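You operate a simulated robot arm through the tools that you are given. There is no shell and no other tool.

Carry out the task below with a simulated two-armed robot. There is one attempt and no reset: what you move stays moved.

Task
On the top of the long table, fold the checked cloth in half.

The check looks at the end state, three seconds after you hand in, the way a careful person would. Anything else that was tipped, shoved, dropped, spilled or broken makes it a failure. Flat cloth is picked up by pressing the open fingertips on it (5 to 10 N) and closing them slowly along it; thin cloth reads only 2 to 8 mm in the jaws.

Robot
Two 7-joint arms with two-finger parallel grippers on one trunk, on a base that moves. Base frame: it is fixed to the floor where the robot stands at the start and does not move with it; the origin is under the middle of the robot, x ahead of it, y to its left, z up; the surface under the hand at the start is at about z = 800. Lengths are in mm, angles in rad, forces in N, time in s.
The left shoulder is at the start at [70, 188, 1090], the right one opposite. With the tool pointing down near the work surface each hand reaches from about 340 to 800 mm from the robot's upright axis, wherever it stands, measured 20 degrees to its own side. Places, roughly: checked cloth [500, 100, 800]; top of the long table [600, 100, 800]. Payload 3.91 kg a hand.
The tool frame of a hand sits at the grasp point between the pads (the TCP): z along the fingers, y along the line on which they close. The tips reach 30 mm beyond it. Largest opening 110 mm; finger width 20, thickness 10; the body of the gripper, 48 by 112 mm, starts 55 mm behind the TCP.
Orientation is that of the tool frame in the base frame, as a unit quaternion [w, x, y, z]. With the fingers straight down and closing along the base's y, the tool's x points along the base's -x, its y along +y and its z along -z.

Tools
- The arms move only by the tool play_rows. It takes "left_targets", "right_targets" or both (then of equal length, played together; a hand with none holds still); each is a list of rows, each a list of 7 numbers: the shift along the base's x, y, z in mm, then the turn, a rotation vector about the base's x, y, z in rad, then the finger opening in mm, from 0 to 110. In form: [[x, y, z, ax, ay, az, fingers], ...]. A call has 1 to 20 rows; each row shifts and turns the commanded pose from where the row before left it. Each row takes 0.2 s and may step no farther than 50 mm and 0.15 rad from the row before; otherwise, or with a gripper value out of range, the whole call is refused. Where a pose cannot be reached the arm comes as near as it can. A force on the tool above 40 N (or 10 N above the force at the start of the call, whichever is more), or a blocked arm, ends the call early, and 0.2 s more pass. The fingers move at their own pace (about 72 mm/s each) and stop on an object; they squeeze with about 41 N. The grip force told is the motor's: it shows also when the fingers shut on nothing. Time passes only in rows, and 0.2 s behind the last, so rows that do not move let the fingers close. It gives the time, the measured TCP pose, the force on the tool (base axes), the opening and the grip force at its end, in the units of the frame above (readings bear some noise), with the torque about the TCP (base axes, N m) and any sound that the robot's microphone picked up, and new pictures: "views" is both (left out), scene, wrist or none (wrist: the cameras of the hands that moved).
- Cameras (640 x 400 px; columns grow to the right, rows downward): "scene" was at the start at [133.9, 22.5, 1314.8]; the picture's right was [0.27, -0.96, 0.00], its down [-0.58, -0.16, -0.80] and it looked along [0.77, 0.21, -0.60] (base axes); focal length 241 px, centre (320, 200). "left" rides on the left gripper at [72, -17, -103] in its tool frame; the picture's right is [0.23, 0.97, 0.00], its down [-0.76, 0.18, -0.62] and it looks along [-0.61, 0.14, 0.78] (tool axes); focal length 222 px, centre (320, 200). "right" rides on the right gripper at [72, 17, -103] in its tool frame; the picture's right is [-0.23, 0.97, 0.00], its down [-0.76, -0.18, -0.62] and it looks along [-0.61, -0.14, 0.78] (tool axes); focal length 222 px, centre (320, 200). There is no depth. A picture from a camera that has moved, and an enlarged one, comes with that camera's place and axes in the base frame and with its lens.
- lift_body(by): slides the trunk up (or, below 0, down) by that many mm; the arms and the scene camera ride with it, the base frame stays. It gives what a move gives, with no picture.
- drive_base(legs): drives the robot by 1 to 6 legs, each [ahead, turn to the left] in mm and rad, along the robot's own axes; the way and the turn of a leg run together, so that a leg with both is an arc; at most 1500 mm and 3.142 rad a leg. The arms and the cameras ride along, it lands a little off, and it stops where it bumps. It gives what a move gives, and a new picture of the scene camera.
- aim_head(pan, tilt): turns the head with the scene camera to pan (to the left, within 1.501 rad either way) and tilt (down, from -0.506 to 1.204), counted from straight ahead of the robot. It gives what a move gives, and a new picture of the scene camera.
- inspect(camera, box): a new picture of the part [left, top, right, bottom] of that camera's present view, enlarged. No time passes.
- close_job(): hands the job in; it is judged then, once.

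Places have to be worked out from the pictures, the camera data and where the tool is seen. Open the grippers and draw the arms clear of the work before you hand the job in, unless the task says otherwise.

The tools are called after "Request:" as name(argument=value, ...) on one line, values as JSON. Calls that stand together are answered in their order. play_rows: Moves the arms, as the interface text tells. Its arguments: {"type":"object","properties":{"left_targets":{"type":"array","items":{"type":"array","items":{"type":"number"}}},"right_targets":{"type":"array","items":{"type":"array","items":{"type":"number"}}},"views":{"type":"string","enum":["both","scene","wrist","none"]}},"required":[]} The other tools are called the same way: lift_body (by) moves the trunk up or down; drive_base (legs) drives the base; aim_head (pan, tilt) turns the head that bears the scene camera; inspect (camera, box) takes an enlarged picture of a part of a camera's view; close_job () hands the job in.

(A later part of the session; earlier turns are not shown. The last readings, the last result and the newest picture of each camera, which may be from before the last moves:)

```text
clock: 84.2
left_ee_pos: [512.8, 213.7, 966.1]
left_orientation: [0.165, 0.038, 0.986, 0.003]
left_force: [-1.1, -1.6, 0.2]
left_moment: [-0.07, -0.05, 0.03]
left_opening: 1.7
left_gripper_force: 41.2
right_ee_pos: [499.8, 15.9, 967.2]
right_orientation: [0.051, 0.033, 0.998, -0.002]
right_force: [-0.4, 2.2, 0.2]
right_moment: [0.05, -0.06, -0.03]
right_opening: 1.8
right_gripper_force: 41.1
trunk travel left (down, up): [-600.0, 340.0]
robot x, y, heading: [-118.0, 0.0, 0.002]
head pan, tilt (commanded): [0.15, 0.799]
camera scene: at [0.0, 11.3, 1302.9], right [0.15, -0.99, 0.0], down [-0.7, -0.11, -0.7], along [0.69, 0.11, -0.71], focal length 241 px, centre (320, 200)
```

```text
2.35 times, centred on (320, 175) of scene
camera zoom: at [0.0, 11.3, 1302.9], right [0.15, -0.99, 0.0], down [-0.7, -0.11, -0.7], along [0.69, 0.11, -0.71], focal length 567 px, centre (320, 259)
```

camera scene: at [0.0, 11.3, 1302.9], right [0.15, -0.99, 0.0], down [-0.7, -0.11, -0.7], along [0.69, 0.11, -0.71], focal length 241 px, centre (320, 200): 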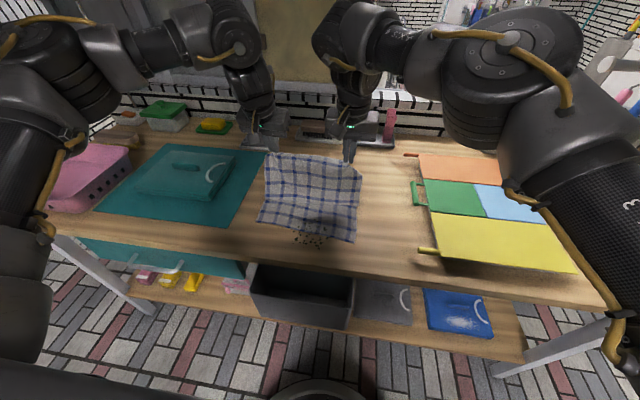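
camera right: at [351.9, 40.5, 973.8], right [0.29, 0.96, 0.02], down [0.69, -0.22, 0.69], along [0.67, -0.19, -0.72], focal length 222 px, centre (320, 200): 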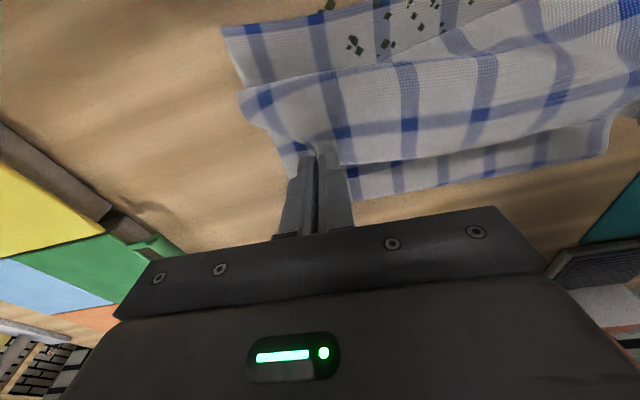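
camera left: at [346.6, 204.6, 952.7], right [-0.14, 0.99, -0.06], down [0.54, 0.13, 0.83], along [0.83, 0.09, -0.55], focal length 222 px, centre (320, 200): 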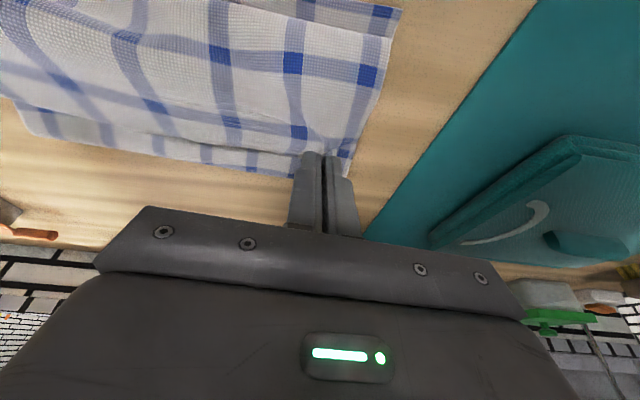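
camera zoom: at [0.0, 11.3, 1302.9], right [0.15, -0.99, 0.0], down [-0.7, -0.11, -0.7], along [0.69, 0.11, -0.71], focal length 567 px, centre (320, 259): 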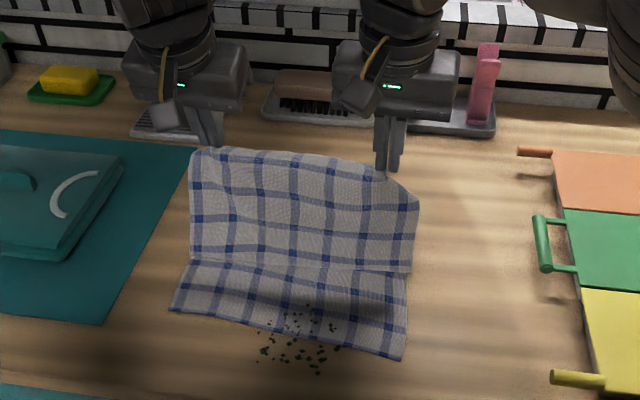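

The lower edge of the hanging part is simply drooping, so the fold rolls freely with the hem; what matters is where the hem is set down. I lower the hands to about 75 mm, reverse 22 mm and then set the hem low with tips at about x = 486 (left) and 462 (right), which leaves room for the curl to unroll onto the near edge.

Request:
play_rows(left_targets=[[0, 0, -11, 0, 0, 0, 0], [0, 0, -11, 0, 0, 0, 0], [0, 0, -11, 0, 0, 0, 0], [0, 0, -11, 0, 0, 0, 0], [0, 0, -11, 0, 0, 0, 0], [0, 0, -11, 0, 0, 0, 0]], right_targets=[[0, 0, -11, 0, 0, 0, 0], [0, 0, -11, 0, 0, 0, 0], [0, 0, -11, 0, 0, 0, 0], [0, 0, -11, 0, 0, 0, 0], [0, 0, -11, 0, 0, 0, 0], [0, 0, -11, 0, 0, 0, 0]], views="none")

Request:
drive_base(legs=[[-24, 0]])

Request:
play_rows(left_targets=[[-2, 0, -9, 0, 0, 0, 0], [-2, 0, -9, 0, 0, 0, 0], [-3, 0, -9, 0, 0, 0, 0], [-3, 0, -9, 0, 0, 0, 0]], right_targets=[[-4, 0, -9, 0, 0, 0, 0], [-4, 0, -9, 0, 0, 0, 0], [-4, 0, -9, 0, 0, 0, 0], [-4, 0, -9, 0, 0, 0, 0]], views="both")

Request:
inspect(camera="scene", box=[200, 90, 440, 260])

```text
clock: 85.6
left_ee_pos: [520.6, 215.9, 895.2]
left_orientation: [0.161, 0.037, 0.986, 0.001]
left_force: [-0.1, -2.6, 0.1]
left_moment: [-0.08, 0.02, 0.0]
left_opening: 1.3
left_gripper_force: 41.5
right_ee_pos: [506.0, 16.9, 895.5]
right_orientation: [0.047, 0.033, 0.998, -0.002]
right_force: [0.8, 1.4, 0.2]
right_moment: [0.03, 0.01, -0.02]
right_opening: 1.4
right_gripper_force: 40.8
trunk travel left (down, up): [-600.0, 340.0]
robot x, y, heading: [-122.4, 1.6, 0.004]
head pan, tilt (commanded): [0.15, 0.799]
```

```text
clock: 86.4
left_ee_pos: [498.5, 215.7, 895.4]
left_orientation: [0.16, 0.038, 0.986, 0.002]
left_force: [-0.3, -2.0, -0.7]
left_moment: [-0.08, 0.02, 0.0]
left_opening: 1.7
left_gripper_force: 41.1
right_ee_pos: [484.3, 16.9, 895.5]
right_orientation: [0.046, 0.033, 0.998, -0.002]
right_force: [0.7, 1.5, -0.2]
right_moment: [0.05, 0.0, 0.0]
right_opening: 2.0
right_gripper_force: 40.8
trunk travel left (down, up): [-600.0, 340.0]
robot x, y, heading: [-144.3, -0.3, -0.001]
head pan, tilt (commanded): [0.15, 0.799]
camera scene: at [-11.7, 11.8, 1301.3], right [0.15, -0.99, 0.0], down [-0.71, -0.11, -0.7], along [0.69, 0.11, -0.72], focal length 241 px, centre (320, 200)
```

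scene: 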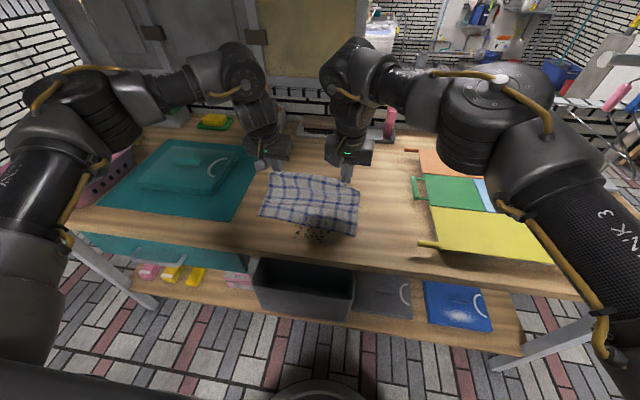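

```text
clock: 87.4
left_ee_pos: [488.1, 215.1, 858.5]
left_orientation: [0.16, 0.037, 0.986, 0.001]
left_force: [-0.5, -1.0, -0.1]
left_moment: [-0.03, 0.01, -0.01]
left_opening: 1.5
left_gripper_force: 40.9
right_ee_pos: [467.4, 17.3, 859.4]
right_orientation: [0.047, 0.033, 0.998, -0.002]
right_force: [0.6, 1.1, -0.5]
right_moment: [0.04, 0.04, -0.02]
right_opening: 1.7
right_gripper_force: 41.2
trunk travel left (down, up): [-600.0, 340.0]
robot x, y, heading: [-142.2, -4.2, 0.003]
head pan, tilt (commanded): [0.15, 0.799]
camera scene: at [-12.5, 11.7, 1301.5], right [0.15, -0.99, 0.0], down [-0.71, -0.11, -0.7], along [0.69, 0.11, -0.72], focal length 241 px, centre (320, 200)
camera right: at [386.5, 40.3, 955.4], right [0.29, 0.96, 0.02], down [0.69, -0.22, 0.69], along [0.67, -0.19, -0.72], focal length 222 px, centre (320, 200)
camera left: at [386.7, 203.6, 935.0], right [-0.14, 0.99, -0.06], down [0.54, 0.13, 0.83], along [0.83, 0.09, -0.55], focal length 222 px, centre (320, 200)
```

scene: 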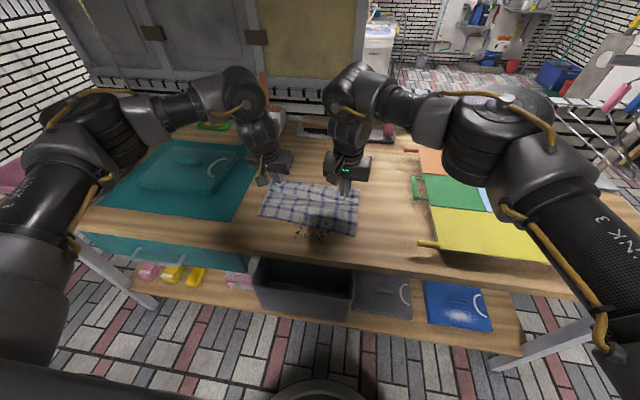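
right: 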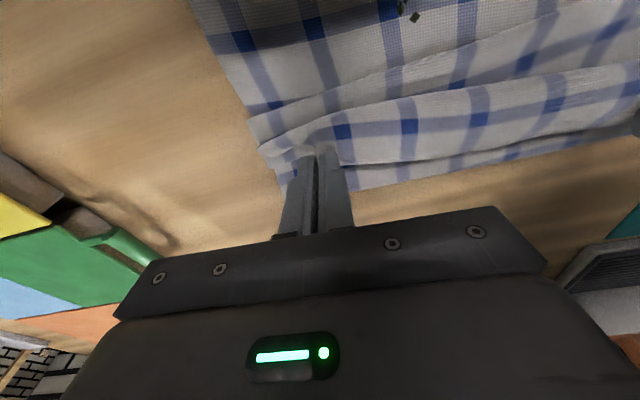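
left: 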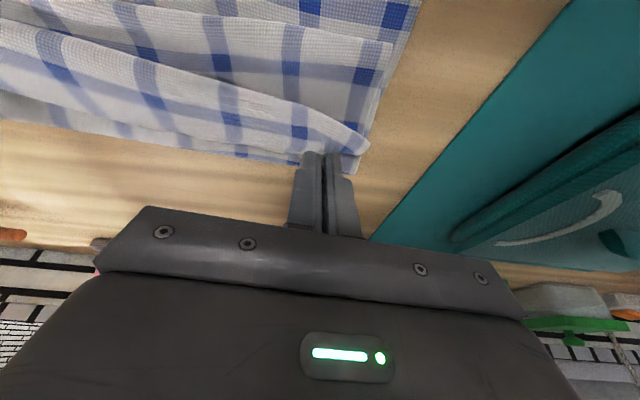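

```text
2.35 times, centred on (320, 175) of scene
camera zoom: at [-12.5, 11.7, 1301.5], right [0.15, -0.99, 0.0], down [-0.71, -0.11, -0.7], along [0.69, 0.11, -0.72], focal length 567 px, centre (320, 259)
```

zoom: 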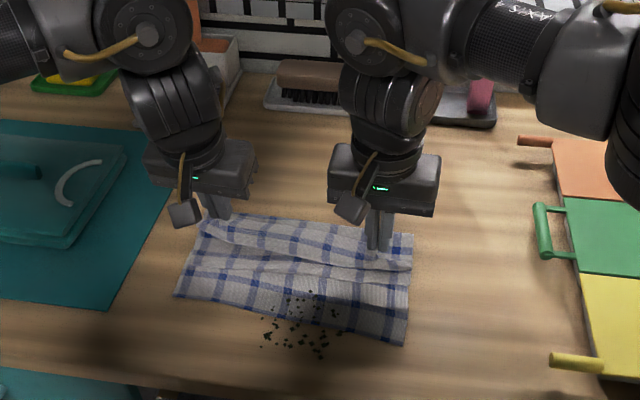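

The fold line has stayed at x ≈ 536 and the extra cloth just ripples, so it must be pulled open again and then carried back lower, so that the drooping part doesn't drag the fold towards me. I raise to about 95 mm and drive forward to open it.

Request:
play_rows(left_targets=[[0, 0, 13, 0, 0, 0, 0], [0, 0, 13, 0, 0, 0, 0], [4, 0, 13, 0, 0, 0, 0], [6, 0, 13, 0, 0, 0, 0], [6, 0, 13, 0, 0, 0, 0]], right_targets=[[0, 0, 13, 0, 0, 0, 0], [0, 0, 13, 0, 0, 0, 0], [6, 0, 13, 0, 0, 0, 0], [8, 0, 13, 0, 0, 0, 0], [8, 0, 13, 0, 0, 0, 0]], views="none")

Request:
drive_base(legs=[[150, 0]])

Request:
inspect(camera="scene", box=[200, 120, 440, 290])

```text
clock: 88.6
left_ee_pos: [504.2, 214.1, 926.0]
left_orientation: [0.16, 0.037, 0.986, 0.001]
left_force: [-0.5, -1.2, 0.1]
left_moment: [-0.07, -0.01, -0.01]
left_opening: 1.7
left_gripper_force: 40.9
right_ee_pos: [488.8, 16.9, 925.4]
right_orientation: [0.048, 0.034, 0.998, -0.003]
right_force: [-0.6, 1.1, 0.2]
right_moment: [0.04, -0.01, -0.03]
right_opening: 1.8
right_gripper_force: 40.9
trunk travel left (down, up): [-600.0, 340.0]
robot x, y, heading: [-141.0, -2.2, 0.002]
head pan, tilt (commanded): [0.15, 0.799]
```

```text
clock: 90.0
left_ee_pos: [652.6, 213.9, 926.1]
left_orientation: [0.161, 0.038, 0.986, 0.001]
left_force: [0.5, -0.3, 0.0]
left_moment: [0.01, 0.0, 0.01]
left_opening: 1.6
left_gripper_force: 40.8
right_ee_pos: [639.7, 17.8, 926.7]
right_orientation: [0.048, 0.032, 0.998, -0.002]
right_force: [0.9, 1.0, -0.1]
right_moment: [0.02, -0.01, -0.05]
right_opening: 1.7
right_gripper_force: 41.2
trunk travel left (down, up): [-600.0, 340.0]
robot x, y, heading: [5.7, 0.5, 0.004]
head pan, tilt (commanded): [0.15, 0.799]
camera scene: at [136.3, 11.7, 1301.7], right [0.15, -0.99, 0.0], down [-0.71, -0.11, -0.7], along [0.69, 0.11, -0.72], focal length 241 px, centre (320, 200)
```

scene: 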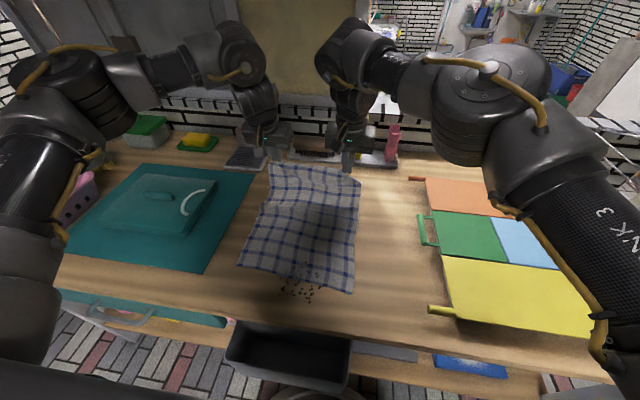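

```text
2.35 times, centred on (320, 205) of scene
camera zoom: at [136.3, 11.7, 1301.7], right [0.15, -0.99, 0.0], down [-0.71, -0.11, -0.7], along [0.69, 0.11, -0.72], focal length 567 px, centre (320, 188)
```

zoom: 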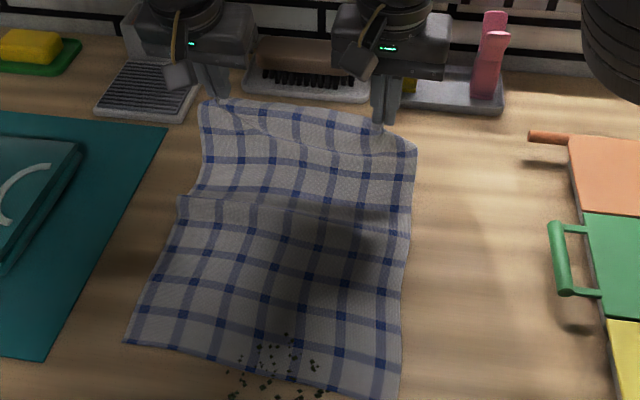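

The cloth is open again with only a small hump at x ≈ 564, and the near corners have not moved. This time I go low: down to about 55 mm, then reverse 172 mm.

Request:
play_rows(left_targets=[[0, 0, -10, 0, 0, 0, 0], [0, 0, -10, 0, 0, 0, 0], [0, 0, -10, 0, 0, 0, 0], [0, 0, -10, 0, 0, 0, 0]], right_targets=[[0, 0, -10, 0, 0, 0, 0], [0, 0, -10, 0, 0, 0, 0], [0, 0, -10, 0, 0, 0, 0], [0, 0, -10, 0, 0, 0, 0]], views="none")

Request:
drive_base(legs=[[-172, 0]])

Request:
inspect(camera="scene", box=[200, 90, 440, 260])

Request:
inspect(camera="right", box=[180, 0, 460, 200])

Request:
inspect(camera="left", box=[140, 0, 420, 200])

```text
clock: 91.0
left_ee_pos: [653.6, 216.4, 885.5]
left_orientation: [0.161, 0.038, 0.986, 0.002]
left_force: [0.0, -1.0, 0.1]
left_moment: [-0.02, 0.03, -0.02]
left_opening: 1.7
left_gripper_force: 41.0
right_ee_pos: [640.1, 18.1, 883.5]
right_orientation: [0.047, 0.033, 0.998, -0.003]
right_force: [-0.4, 1.8, 0.4]
right_moment: [-0.01, 0.05, -0.02]
right_opening: 1.8
right_gripper_force: 40.9
trunk travel left (down, up): [-600.0, 340.0]
robot x, y, heading: [7.2, 2.7, 0.003]
head pan, tilt (commanded): [0.15, 0.799]
```

```text
clock: 92.4
left_ee_pos: [481.6, 215.7, 885.7]
left_orientation: [0.16, 0.036, 0.986, 0.002]
left_force: [0.0, -1.5, -0.2]
left_moment: [-0.02, -0.01, 0.02]
left_opening: 1.3
left_gripper_force: 41.2
right_ee_pos: [468.3, 19.4, 884.5]
right_orientation: [0.047, 0.031, 0.998, -0.002]
right_force: [0.2, 1.1, -0.7]
right_moment: [0.04, 0.01, 0.01]
right_opening: 1.6
right_gripper_force: 40.7
trunk travel left (down, up): [-600.0, 340.0]
robot x, y, heading: [-164.3, -1.5, 0.004]
head pan, tilt (commanded): [0.15, 0.799]
camera scene: at [-35.1, 11.8, 1301.5], right [0.16, -0.99, 0.0], down [-0.71, -0.11, -0.7], along [0.69, 0.11, -0.72], focal length 241 px, centre (320, 200)
```

scene: 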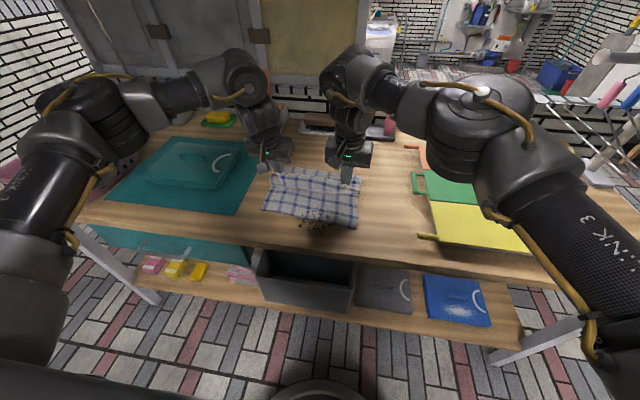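

```text
2.35 times, centred on (320, 175) of scene
camera zoom: at [-35.1, 11.8, 1301.5], right [0.16, -0.99, 0.0], down [-0.71, -0.11, -0.7], along [0.69, 0.11, -0.72], focal length 567 px, centre (320, 259)
```

zoom: 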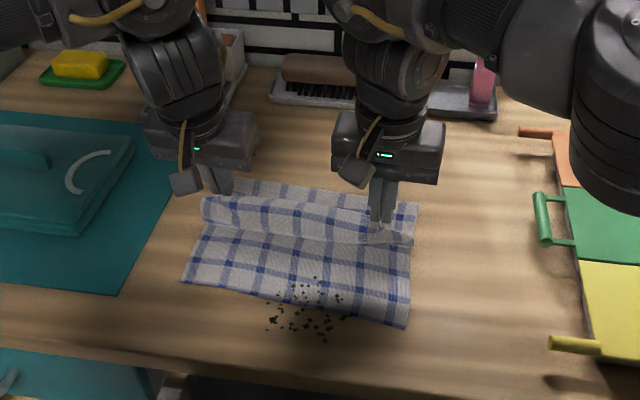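

```text
2.00 times, centred on (320, 100) of right
camera zoom: at [387.0, 41.5, 979.7], right [0.29, 0.96, 0.02], down [0.69, -0.22, 0.69], along [0.67, -0.19, -0.72], focal length 444 px, centre (320, 400)
```

zoom: 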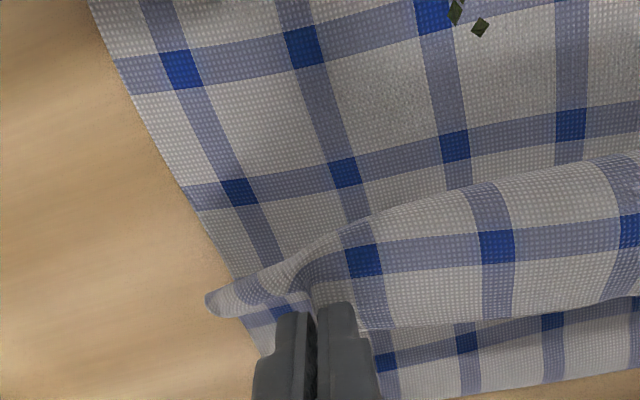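

```text
2.00 times, centred on (280, 100) of left
camera zoom: at [380.3, 204.8, 960.4], right [-0.15, 0.99, -0.06], down [0.54, 0.13, 0.83], along [0.83, 0.09, -0.55], focal length 444 px, centre (400, 400)
```

zoom: 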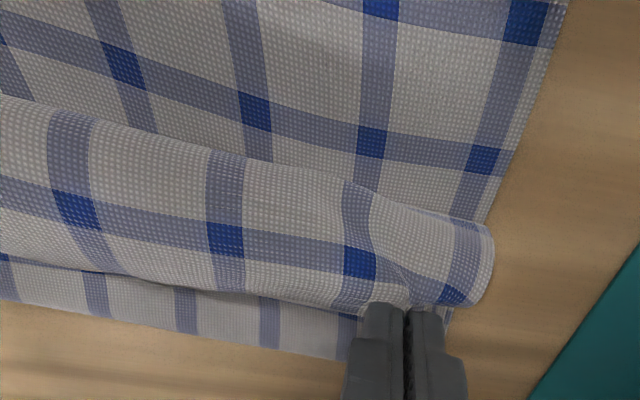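

This time the fold lies at x ≈ 568 as wanted, with the hem curling about 50 mm behind the near part. I lower both hands to about 22 mm and then open the fingers to let the hem go.

Request:
play_rows(left_targets=[[0, 0, -8, 0, 0, 0, 0], [0, 0, -8, 0, 0, 0, 0], [-1, 0, -8, 0, 0, 0, 0], [-1, 0, -8, 0, 0, 0, 0], [0, 0, 0, 0, 0, 0, 0]], right_targets=[[-1, 0, -8, 0, 0, 0, 0], [-1, 0, -8, 0, 0, 0, 0], [-2, 0, -8, 0, 0, 0, 0], [-2, 0, -8, 0, 0, 0, 0], [0, 0, 0, 0, 0, 0, 0]], views="none")

Request:
play_rows(left_targets=[[0, 0, 0, 0, 0, 0, 6], [0, 0, 0, 0, 0, 0, 14], [0, 0, 0, 0, 0, 0, 24], [0, 0, 0, 0, 0, 0, 34], [0, 0, 0, 0, 0, 0, 34]], right_targets=[[0, 0, 0, 0, 0, 0, 6], [0, 0, 0, 0, 0, 0, 14], [0, 0, 0, 0, 0, 0, 24], [0, 0, 0, 0, 0, 0, 34], [0, 0, 0, 0, 0, 0, 34]], views="wrist")

Request:
inspect(camera="scene", box=[200, 90, 440, 260])

Request:
inspect(camera="right", box=[180, 0, 460, 200])

Request:
inspect(camera="left", box=[140, 0, 420, 200])

```text
clock: 93.6
left_ee_pos: [479.5, 215.7, 853.4]
left_orientation: [0.161, 0.035, 0.986, 0.002]
left_force: [-0.2, -1.6, -0.2]
left_moment: [-0.03, -0.01, -0.02]
left_opening: 1.6
left_gripper_force: 41.1
right_ee_pos: [463.1, 19.3, 853.8]
right_orientation: [0.048, 0.032, 0.998, -0.002]
right_force: [-0.4, 1.5, 0.7]
right_moment: [0.04, -0.01, -0.01]
right_opening: 1.7
right_gripper_force: 41.1
trunk travel left (down, up): [-600.0, 340.0]
robot x, y, heading: [-166.7, 1.2, 0.007]
head pan, tilt (commanded): [0.15, 0.799]
```

```text
clock: 94.8
left_ee_pos: [479.2, 215.0, 855.2]
left_orientation: [0.161, 0.035, 0.986, 0.002]
left_force: [-0.6, -0.2, -0.4]
left_moment: [-0.01, 0.01, -0.04]
left_opening: 34.1
left_gripper_force: 0.0
right_ee_pos: [461.4, 19.5, 852.2]
right_orientation: [0.047, 0.031, 0.998, -0.002]
right_force: [-1.0, 0.2, 0.4]
right_moment: [0.0, 0.0, 0.04]
right_opening: 34.0
right_gripper_force: 0.0
trunk travel left (down, up): [-600.0, 340.0]
robot x, y, heading: [-166.1, 1.0, 0.006]
head pan, tilt (commanded): [0.15, 0.799]
camera right: at [380.9, 41.6, 947.6], right [0.29, 0.96, 0.02], down [0.69, -0.22, 0.69], along [0.67, -0.19, -0.72], focal length 222 px, centre (320, 200)
camera left: at [378.8, 203.7, 928.7], right [-0.15, 0.99, -0.06], down [0.54, 0.13, 0.83], along [0.83, 0.09, -0.55], focal length 222 px, centre (320, 200)
```

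right: 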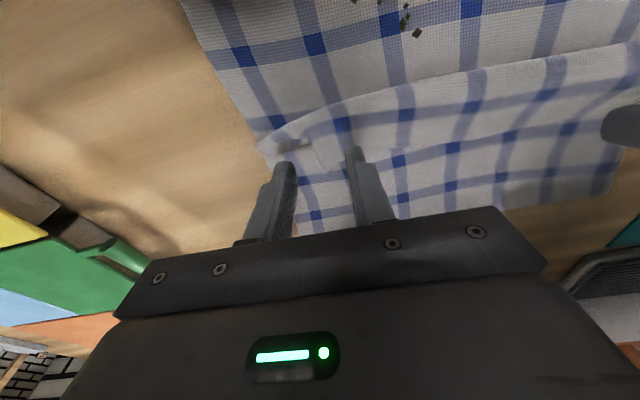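
left: 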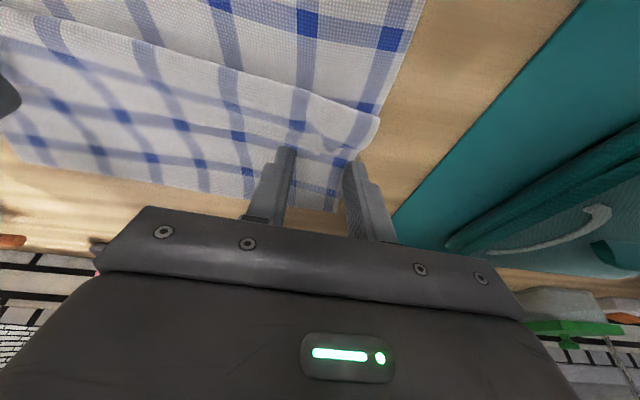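

```text
2.35 times, centred on (320, 175) of scene
camera zoom: at [-35.0, 11.6, 1301.6], right [0.16, -0.99, 0.0], down [-0.71, -0.11, -0.7], along [0.69, 0.11, -0.72], focal length 567 px, centre (320, 259)
```

zoom: 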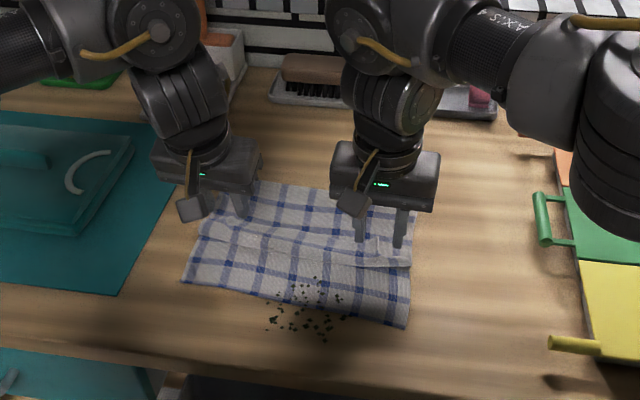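

```text
2.00 times, centred on (320, 100) of right
camera zoom: at [380.9, 41.6, 947.6], right [0.29, 0.96, 0.02], down [0.69, -0.22, 0.69], along [0.67, -0.19, -0.72], focal length 444 px, centre (320, 400)
```

zoom: 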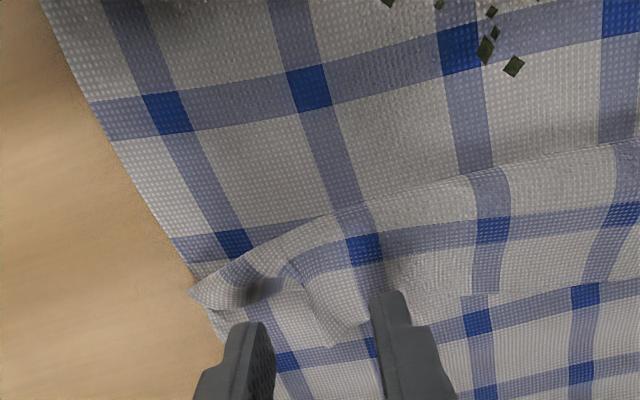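

```text
2.00 times, centred on (280, 100) of left
camera zoom: at [378.8, 203.7, 928.7], right [-0.15, 0.99, -0.06], down [0.54, 0.13, 0.83], along [0.83, 0.09, -0.55], focal length 444 px, centre (400, 400)
```

zoom: 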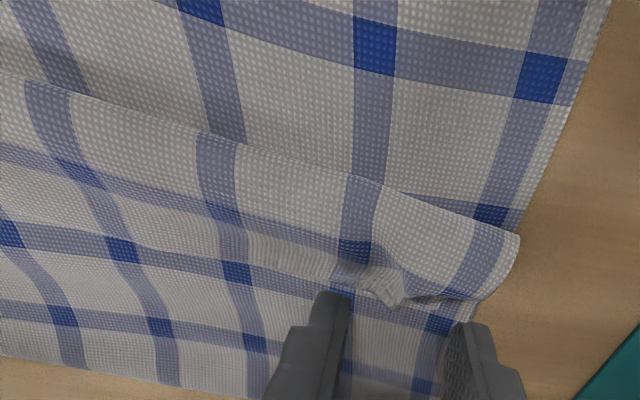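

The fingers are free and the fold stays put, but the hem lies as a cuff about 45 mm deep, hem pointing away from me. I'll withdraw upward, move the base forward about 105 mm for better reach, and prepare to push the hem's free edge back towards the near edge with closed fingertips.

Request:
play_rows(left_targets=[[0, 0, 8, 0, 0, 0, 40], [0, 0, 14, 0, 0, 0, 40], [0, 0, 16, 0, 0.05, 0, 40], [0, 0, 16, 0, 0.1, 0, 20], [0, 0, 16, 0, 0.1, 0, 0], [0, 0, 10, 0, 0.1, 0, 0], [0, 0, 0, 0, 0.1, 0, 0], [0, 0, 0, 0, 0.07, 0, 0]], right_targets=[[0, 0, 8, 0, 0, 0, 40], [0, 0, 14, 0, 0, 0, 40], [0, 0, 16, 0, 0.05, 0, 40], [0, 0, 16, 0, 0.05, 0, 20], [0, 0, 16, 0, 0.05, 0, 0], [0, 0, 10, 0, 0.05, 0, 0], [0, 0, 0, 0, 0.05, 0, 0], [0, 0, 0, 0, 0.05, 0, 0]], views="none")

Request:
drive_base(legs=[[105, 0]])

Request:
inspect(camera="scene", box=[200, 110, 440, 280])

```text
clock: 96.6
left_ee_pos: [477.9, 213.9, 932.1]
left_orientation: [-0.093, 0.035, 0.995, -0.008]
left_force: [-0.3, 0.6, 0.6]
left_moment: [0.01, 0.0, 0.02]
left_opening: 0.1
left_gripper_force: 37.8
right_ee_pos: [435.5, 13.9, 929.0]
right_orientation: [-0.103, 0.031, 0.994, -0.006]
right_force: [-0.1, 0.0, 0.1]
right_moment: [0.01, 0.02, -0.03]
right_opening: 0.0
right_gripper_force: 37.8
right hand out of reach, approached as far as the arm can: row 6, 7, 8
trunk travel left (down, up): [-600.0, 340.0]
robot x, y, heading: [-162.2, -2.9, 0.006]
head pan, tilt (commanded): [0.15, 0.799]
```

```text
clock: 97.8
left_ee_pos: [583.2, 214.4, 933.0]
left_orientation: [-0.093, 0.035, 0.995, -0.008]
left_force: [-0.6, 0.0, 0.1]
left_moment: [0.02, -0.01, 0.0]
left_opening: 0.2
left_gripper_force: 37.5
right_ee_pos: [541.0, 14.0, 930.6]
right_orientation: [-0.101, 0.032, 0.994, -0.006]
right_force: [0.1, 0.4, 0.1]
right_moment: [-0.03, -0.01, 0.04]
right_opening: 0.0
right_gripper_force: 37.5
trunk travel left (down, up): [-600.0, 340.0]
robot x, y, heading: [-57.2, -3.4, 0.005]
head pan, tilt (commanded): [0.15, 0.799]
camera scene: at [68.8, 11.7, 1302.0], right [0.15, -0.99, 0.0], down [-0.71, -0.11, -0.7], along [0.69, 0.11, -0.72], focal length 241 px, centre (320, 200)
```

scene: 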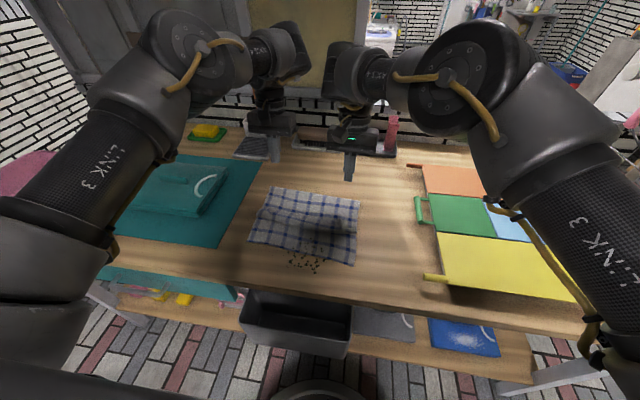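

```text
2.35 times, centred on (320, 195) of scene
camera zoom: at [68.8, 11.7, 1302.0], right [0.15, -0.99, 0.0], down [-0.71, -0.11, -0.7], along [0.69, 0.11, -0.72], focal length 567 px, centre (320, 212)
```

zoom: 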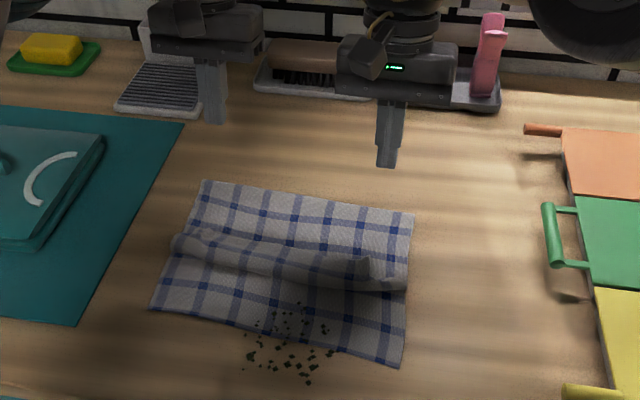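

With the hands away the cuff has already begun to spring open into a loose roll, and the fold is well placed at x ≈ 571. I look at the roll more closely.

Request:
inspect(camera="scene", box=[240, 180, 370, 270])

Request:
play_rows(left_targets=[[0, 0, 0, 0, 0, 0, 0], [0, 0, 0, 0, 0, 0, 0], [0, 0, 0, 0, 0, 0, 0]], right_targets=[[0, 0, 0, 0, 0, 0, 0], [0, 0, 0, 0, 0, 0, 0], [0, 0, 0, 0, 0, 0, 0]], views="wrist")

```text
4.44 times, centred on (305, 225) of scene
camera zoom: at [68.8, 11.7, 1302.0], right [0.15, -0.99, 0.0], down [-0.71, -0.11, -0.7], along [0.69, 0.11, -0.72], focal length 1072 px, centre (387, 89)
```

zoom: 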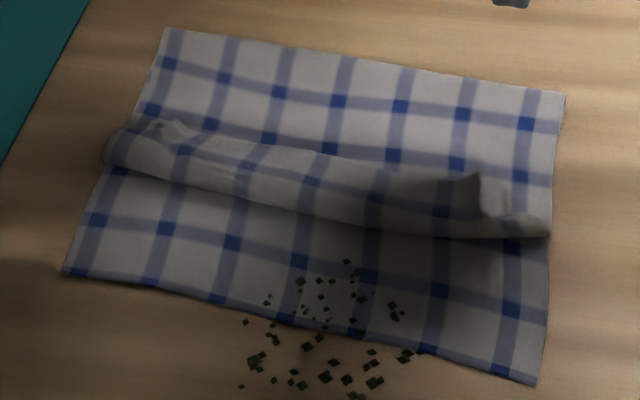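

```text
clock: 98.6
left_ee_pos: [585.1, 214.2, 931.5]
left_orientation: [-0.094, 0.035, 0.995, -0.008]
left_force: [0.8, -0.2, 0.0]
left_moment: [-0.04, -0.04, 0.02]
left_opening: 0.1
left_gripper_force: 37.8
right_ee_pos: [544.0, 13.9, 928.2]
right_orientation: [-0.104, 0.032, 0.994, -0.006]
right_force: [0.6, 0.8, 0.4]
right_moment: [0.0, 0.01, 0.01]
right_opening: 0.1
right_gripper_force: 37.8
trunk travel left (down, up): [-600.0, 340.0]
robot x, y, heading: [-60.4, -0.8, 0.004]
head pan, tilt (commanded): [0.15, 0.799]
camera right: at [493.9, 35.8, 1042.9], right [0.28, 0.96, -0.06], down [0.86, -0.22, 0.46], along [0.42, -0.18, -0.89], focal length 222 px, centre (320, 200)
camera left: at [533.3, 202.9, 1047.1], right [-0.15, 0.99, 0.02], down [0.88, 0.13, 0.47], along [0.46, 0.09, -0.88], focal length 222 px, centre (320, 200)
```

right: 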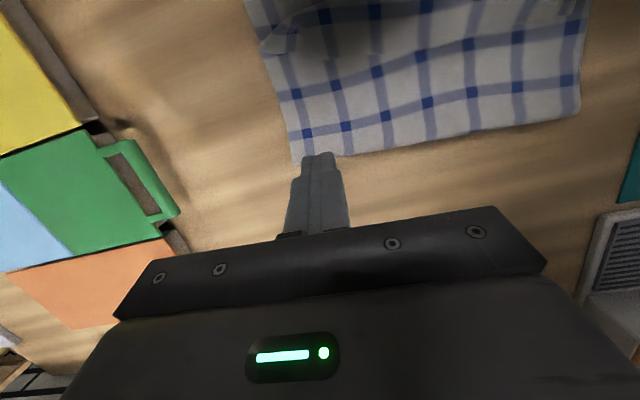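
left: 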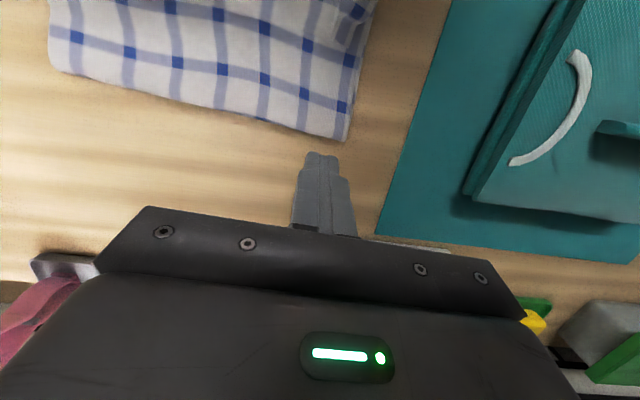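

The roll's free edge is at x ≈ 478 on the left and 454 on the right, with raised puckers where I had pinched it, and the bight lies about 40 mm nearer to me. I set closed fingertips just behind those puckers, on the far side, to push the hem over.

Request:
play_rows(left_targets=[[-10, 0, -9, 0, -0.02, 0, 0], [-10, 0, -9, 0, -0.02, 0, 0], [-10, 0, -9, 0, -0.02, 0, 0], [-10, 0, -9, 0, -0.02, 0, 0], [-10, 0, -9, 0, -0.02, 0, 0], [-10, 0, -9, 0, -0.02, 0, 0], [-10, 0, -9, 0, -0.02, 0, 0], [-2, 0, -9, 0, 0, 0, 0], [0, 0, -9, 0, 0, 0, 0]], right_targets=[[-8, 1, -9, 0, -0.022, 0, 0], [-8, 1, -9, 0, -0.022, 0, 0], [-8, 1, -9, 0, -0.022, 0, 0], [-8, 1, -9, 0, -0.022, 0, 0], [-8, 1, -9, 0, -0.022, 0, 0], [-8, 1, -9, 0, -0.022, 0, 0], [-8, 1, -9, 0, -0.022, 0, 0], [0, 1, -8, 0, 0, 0, 0], [0, 0, -8, 0, 0, 0, 0]], views="both")

Request:
inspect(camera="scene", box=[240, 170, 370, 260])

```text
clock: 100.6
left_ee_pos: [512.4, 211.9, 849.7]
left_orientation: [-0.025, 0.036, 0.999, -0.005]
left_force: [-0.3, 1.0, -0.2]
left_moment: [0.0, -0.01, 0.04]
left_opening: 0.0
left_gripper_force: 37.3
right_ee_pos: [486.6, 22.3, 847.3]
right_orientation: [-0.026, 0.033, 0.999, -0.003]
right_force: [0.2, -0.9, -0.3]
right_moment: [0.02, 0.01, -0.01]
right_opening: 0.2
right_gripper_force: 37.5
trunk travel left (down, up): [-600.0, 340.0]
robot x, y, heading: [-58.2, 0.3, 0.001]
head pan, tilt (commanded): [0.15, 0.799]
camera scene: at [72.0, 12.0, 1301.6], right [0.15, -0.99, 0.0], down [-0.71, -0.11, -0.7], along [0.69, 0.11, -0.72], focal length 241 px, centre (320, 200)
camera right: at [420.3, 44.2, 954.4], right [0.29, 0.96, -0.02], down [0.78, -0.22, 0.58], along [0.55, -0.18, -0.81], focal length 222 px, centre (320, 200)
camera left: at [445.4, 201.8, 956.5], right [-0.16, 0.99, 0.0], down [0.8, 0.13, 0.58], along [0.58, 0.09, -0.81], focal length 222 px, centre (320, 200)
```

scene: 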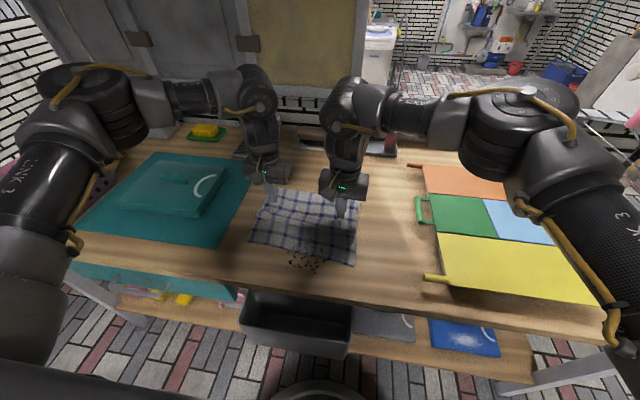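
right: 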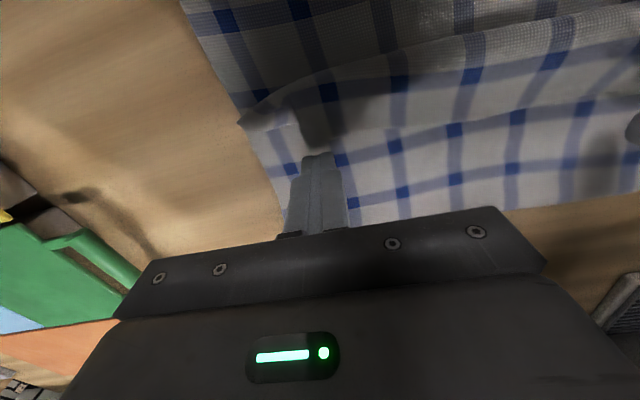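
left: 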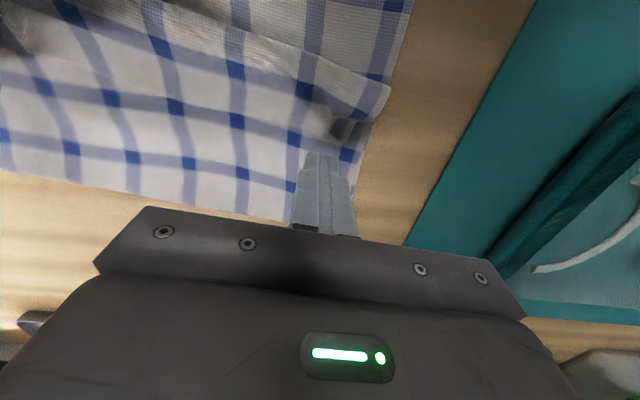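

```text
4.44 times, centred on (305, 215) of scene
camera zoom: at [72.0, 12.0, 1301.6], right [0.15, -0.99, 0.0], down [-0.71, -0.11, -0.7], along [0.69, 0.11, -0.72], focal length 1072 px, centre (387, 133)
```

zoom: 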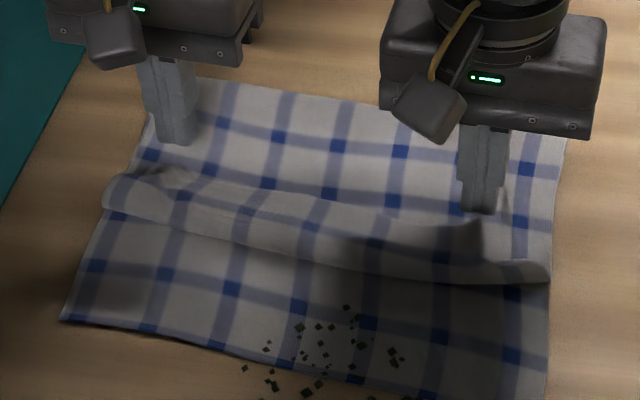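

The fingertips hover just behind the hem. I check the wrist views closely for where the hem edge lies relative to the tips.

Request:
inspect(camera="right", box=[220, 40, 460, 210])

Request:
inspect(camera="left", box=[180, 40, 420, 210])

```text
2.35 times, centred on (340, 125) of right
camera zoom: at [420.3, 44.2, 954.4], right [0.29, 0.96, -0.02], down [0.78, -0.22, 0.58], along [0.55, -0.18, -0.81], focal length 523 px, centre (273, 376)
```

zoom: 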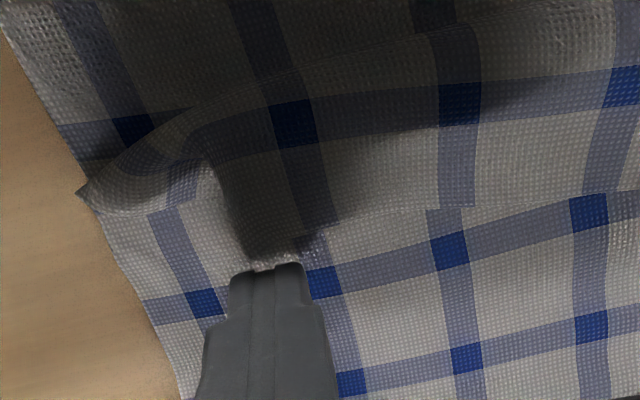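

```text
2.35 times, centred on (300, 125) of left
camera zoom: at [445.4, 201.8, 956.5], right [-0.16, 0.99, 0.0], down [0.8, 0.13, 0.58], along [0.58, 0.09, -0.81], focal length 523 px, centre (367, 376)
```

zoom: 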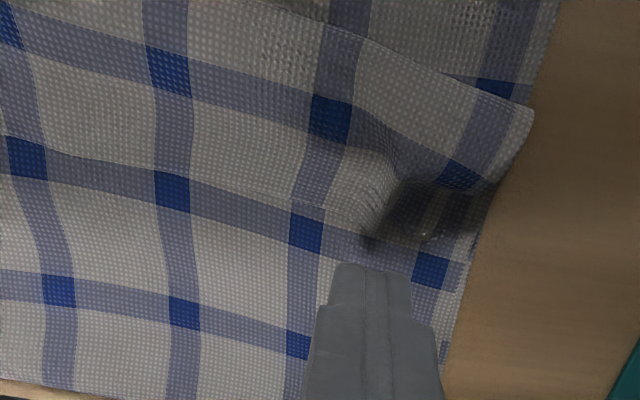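

The pinched tabs of the hem lie directly in front (on my side) of both tips. I lower the tips to the upper layer gently, in small steps.

Request:
play_rows(left_targets=[[0, 0, -3, 0, 0, 0, 0], [0, 0, -3, 0, 0, 0, 0], [0, 0, -3, 0, 0, 0, 0], [0, 0, -2, 0, 0, 0, 0], [0, 0, -1, 0, 0, 0, 0], [0, 0, 0, 0, 0, 0, 0]], right_targets=[[3, 0, -2, 0, 0, 0, 0], [2, 0, -2, 0, 0, 0, 0], [0, 0, -2, 0, 0, 0, 0], [0, 0, -2, 0, 0, 0, 0], [0, 0, -1, 0, 0, 0, 0], [0, 0, 0, 0, 0, 0, 0]], views="none")

```text
clock: 102.0
left_ee_pos: [512.6, 213.7, 838.0]
left_orientation: [-0.023, 0.035, 0.999, -0.005]
left_force: [-0.6, 0.0, -0.2]
left_moment: [-0.01, -0.04, 0.02]
left_opening: 0.0
left_gripper_force: 37.6
right_ee_pos: [492.7, 21.3, 840.8]
right_orientation: [-0.026, 0.032, 0.999, -0.002]
right_force: [0.5, 0.1, -0.5]
right_moment: [0.04, 0.02, 0.0]
right_opening: 0.1
right_gripper_force: 37.6
trunk travel left (down, up): [-600.0, 340.0]
robot x, y, heading: [-59.6, -0.3, 0.006]
head pan, tilt (commanded): [0.15, 0.799]
```

No contact yet; I go down to about 806 mm tip height and then reverse the base 45 mm so both tips push the hem tabs towards the near edge.

Request:
play_rows(left_targets=[[0, 0, -1, 0, 0, 0, 0], [0, 0, -0.5, 0, 0, 0, 0], [0, 0, 0, 0, 0, 0, 0]], right_targets=[[0, 0, -2, 0, 0, 0, 0], [0, 0, -2, 0, 0, 0, 0], [0, 0, 0, 0, 0, 0, 0]], views="none")

Request:
drive_base(legs=[[-45, 0]])

Request:
inspect(camera="right", box=[220, 40, 460, 210])

Request:
inspect(camera="left", box=[180, 40, 420, 210])

Request:
inspect(camera="scene", box=[240, 160, 370, 250])

```text
clock: 102.8
left_ee_pos: [513.8, 213.7, 836.1]
left_orientation: [-0.024, 0.037, 0.999, -0.005]
left_force: [0.2, 0.0, 0.2]
left_moment: [0.02, 0.03, 0.02]
left_opening: 0.1
left_gripper_force: 37.6
right_ee_pos: [492.0, 21.9, 835.5]
right_orientation: [-0.026, 0.032, 0.999, -0.003]
right_force: [0.1, 0.4, -0.3]
right_moment: [0.01, -0.02, -0.02]
right_opening: 0.0
right_gripper_force: 38.0
trunk travel left (down, up): [-600.0, 340.0]
robot x, y, heading: [-57.7, -1.7, 0.002]
head pan, tilt (commanded): [0.15, 0.799]
```

```text
clock: 103.7
left_ee_pos: [467.3, 213.7, 836.5]
left_orientation: [-0.024, 0.037, 0.999, -0.004]
left_force: [0.6, -0.6, -0.4]
left_moment: [0.03, 0.0, 0.01]
left_opening: 0.0
left_gripper_force: 37.6
right_ee_pos: [447.7, 22.3, 836.8]
right_orientation: [-0.025, 0.032, 0.999, -0.004]
right_force: [0.1, -0.5, -0.1]
right_moment: [-0.02, -0.04, -0.01]
right_opening: 0.0
right_gripper_force: 37.6
trunk travel left (down, up): [-600.0, 340.0]
robot x, y, heading: [-102.8, 0.6, 0.005]
head pan, tilt (commanded): [0.15, 0.799]
camera scene: at [26.2, 11.9, 1301.6], right [0.15, -0.99, 0.0], down [-0.71, -0.11, -0.7], along [0.69, 0.11, -0.72], focal length 241 px, centre (320, 200)
```

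scene: 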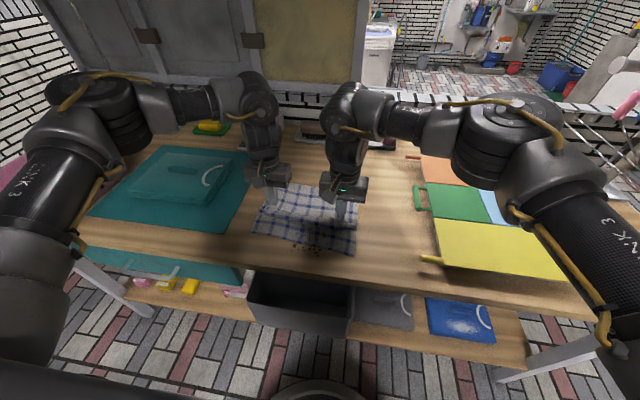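

```text
2.35 times, centred on (340, 125) of right
camera zoom: at [380.5, 44.1, 942.2], right [0.29, 0.96, -0.02], down [0.78, -0.22, 0.58], along [0.56, -0.18, -0.81], focal length 523 px, centre (273, 376)
```

zoom: 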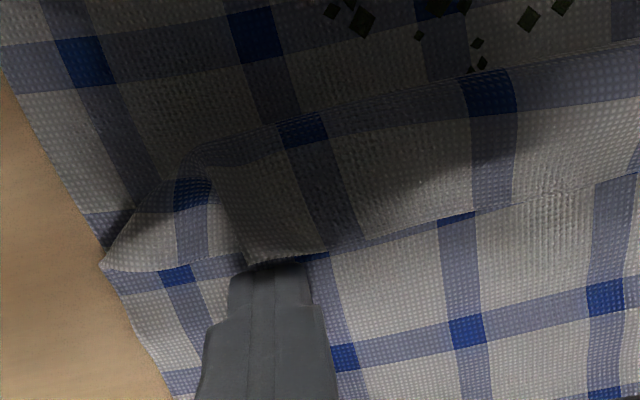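

```text
2.35 times, centred on (300, 125) of left
camera zoom: at [401.3, 203.0, 943.7], right [-0.16, 0.99, 0.0], down [0.8, 0.13, 0.58], along [0.58, 0.09, -0.81], focal length 523 px, centre (367, 376)
```

zoom: 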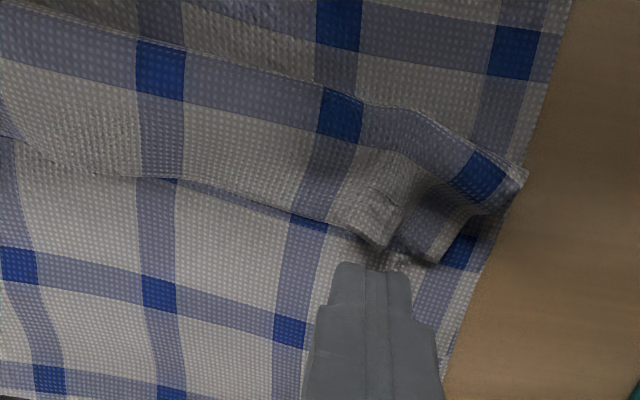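

```text
4.44 times, centred on (305, 205) of scene
camera zoom: at [26.2, 11.9, 1301.6], right [0.15, -0.99, 0.0], down [-0.71, -0.11, -0.7], along [0.69, 0.11, -0.72], focal length 1072 px, centre (387, 178)
```

zoom: 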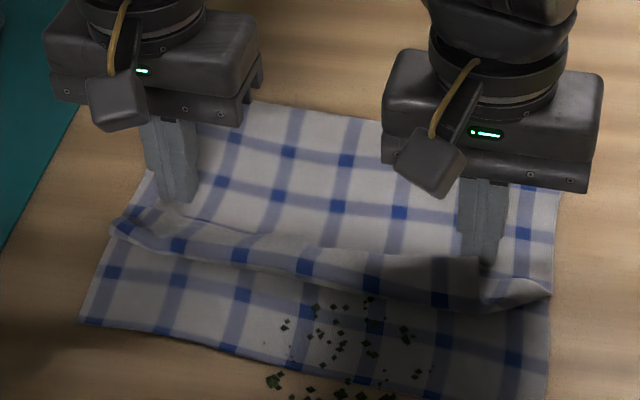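

The push works: the hem travels with the tips and the curl is getting shallower and standing up. I continue by reversing another 40 mm.

Request:
drive_base(legs=[[-40, 0]])

Request:
inspect(camera="right", box=[220, 40, 460, 210])

Request:
inspect(camera="left", box=[180, 40, 420, 210])

Request:
inspect(camera="scene", box=[240, 150, 370, 240])

```text
clock: 104.6
left_ee_pos: [429.1, 214.0, 835.8]
left_orientation: [-0.024, 0.035, 0.999, -0.005]
left_force: [-0.3, 0.3, 0.4]
left_moment: [-0.01, 0.0, -0.02]
left_opening: 0.0
left_gripper_force: 38.0
right_ee_pos: [405.8, 21.5, 835.2]
right_orientation: [-0.026, 0.032, 0.999, -0.003]
right_force: [0.7, -0.7, -0.2]
right_moment: [0.01, -0.02, 0.04]
right_opening: 0.2
right_gripper_force: 38.2
trunk travel left (down, up): [-600.0, 340.0]
robot x, y, heading: [-143.2, -3.4, 0.004]
head pan, tilt (commanded): [0.15, 0.799]
camera scene: at [-13.7, 11.9, 1301.5], right [0.15, -0.99, 0.0], down [-0.71, -0.11, -0.7], along [0.69, 0.11, -0.72], focal length 241 px, centre (320, 200)
```

scene: 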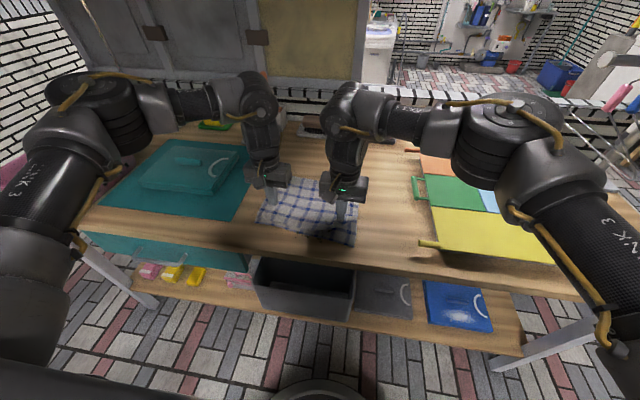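

```text
2.35 times, centred on (340, 125) of right
camera zoom: at [340.5, 44.2, 942.0], right [0.29, 0.96, -0.02], down [0.78, -0.22, 0.58], along [0.55, -0.18, -0.81], focal length 523 px, centre (273, 376)
```

zoom: 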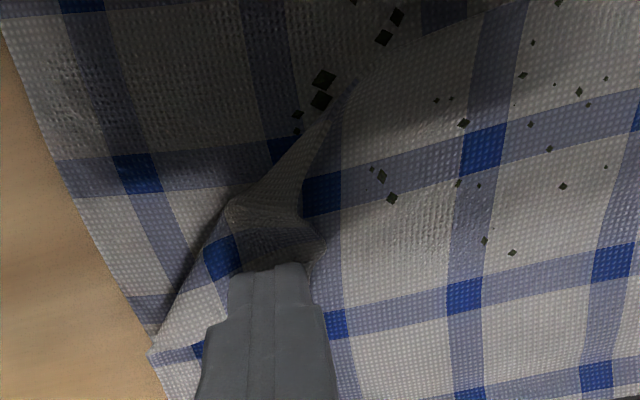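

```text
2.35 times, centred on (300, 125) of left
camera zoom: at [361.1, 203.3, 943.4], right [-0.16, 0.99, 0.0], down [0.8, 0.13, 0.58], along [0.58, 0.09, -0.81], focal length 523 px, centre (367, 376)
```

zoom: 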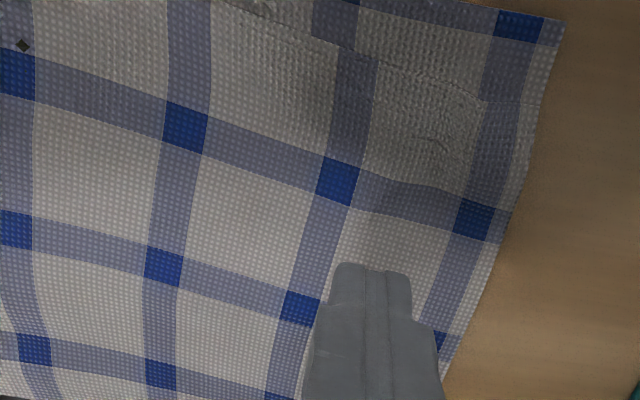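

```text
4.44 times, centred on (305, 195) of scene
camera zoom: at [-13.7, 11.9, 1301.5], right [0.15, -0.99, 0.0], down [-0.71, -0.11, -0.7], along [0.69, 0.11, -0.72], focal length 1072 px, centre (387, 222)
```

zoom: 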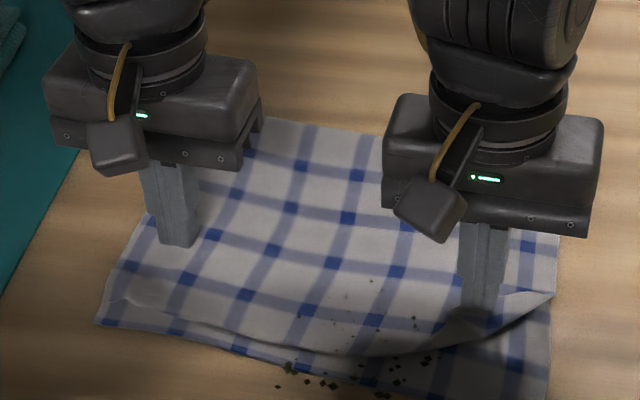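

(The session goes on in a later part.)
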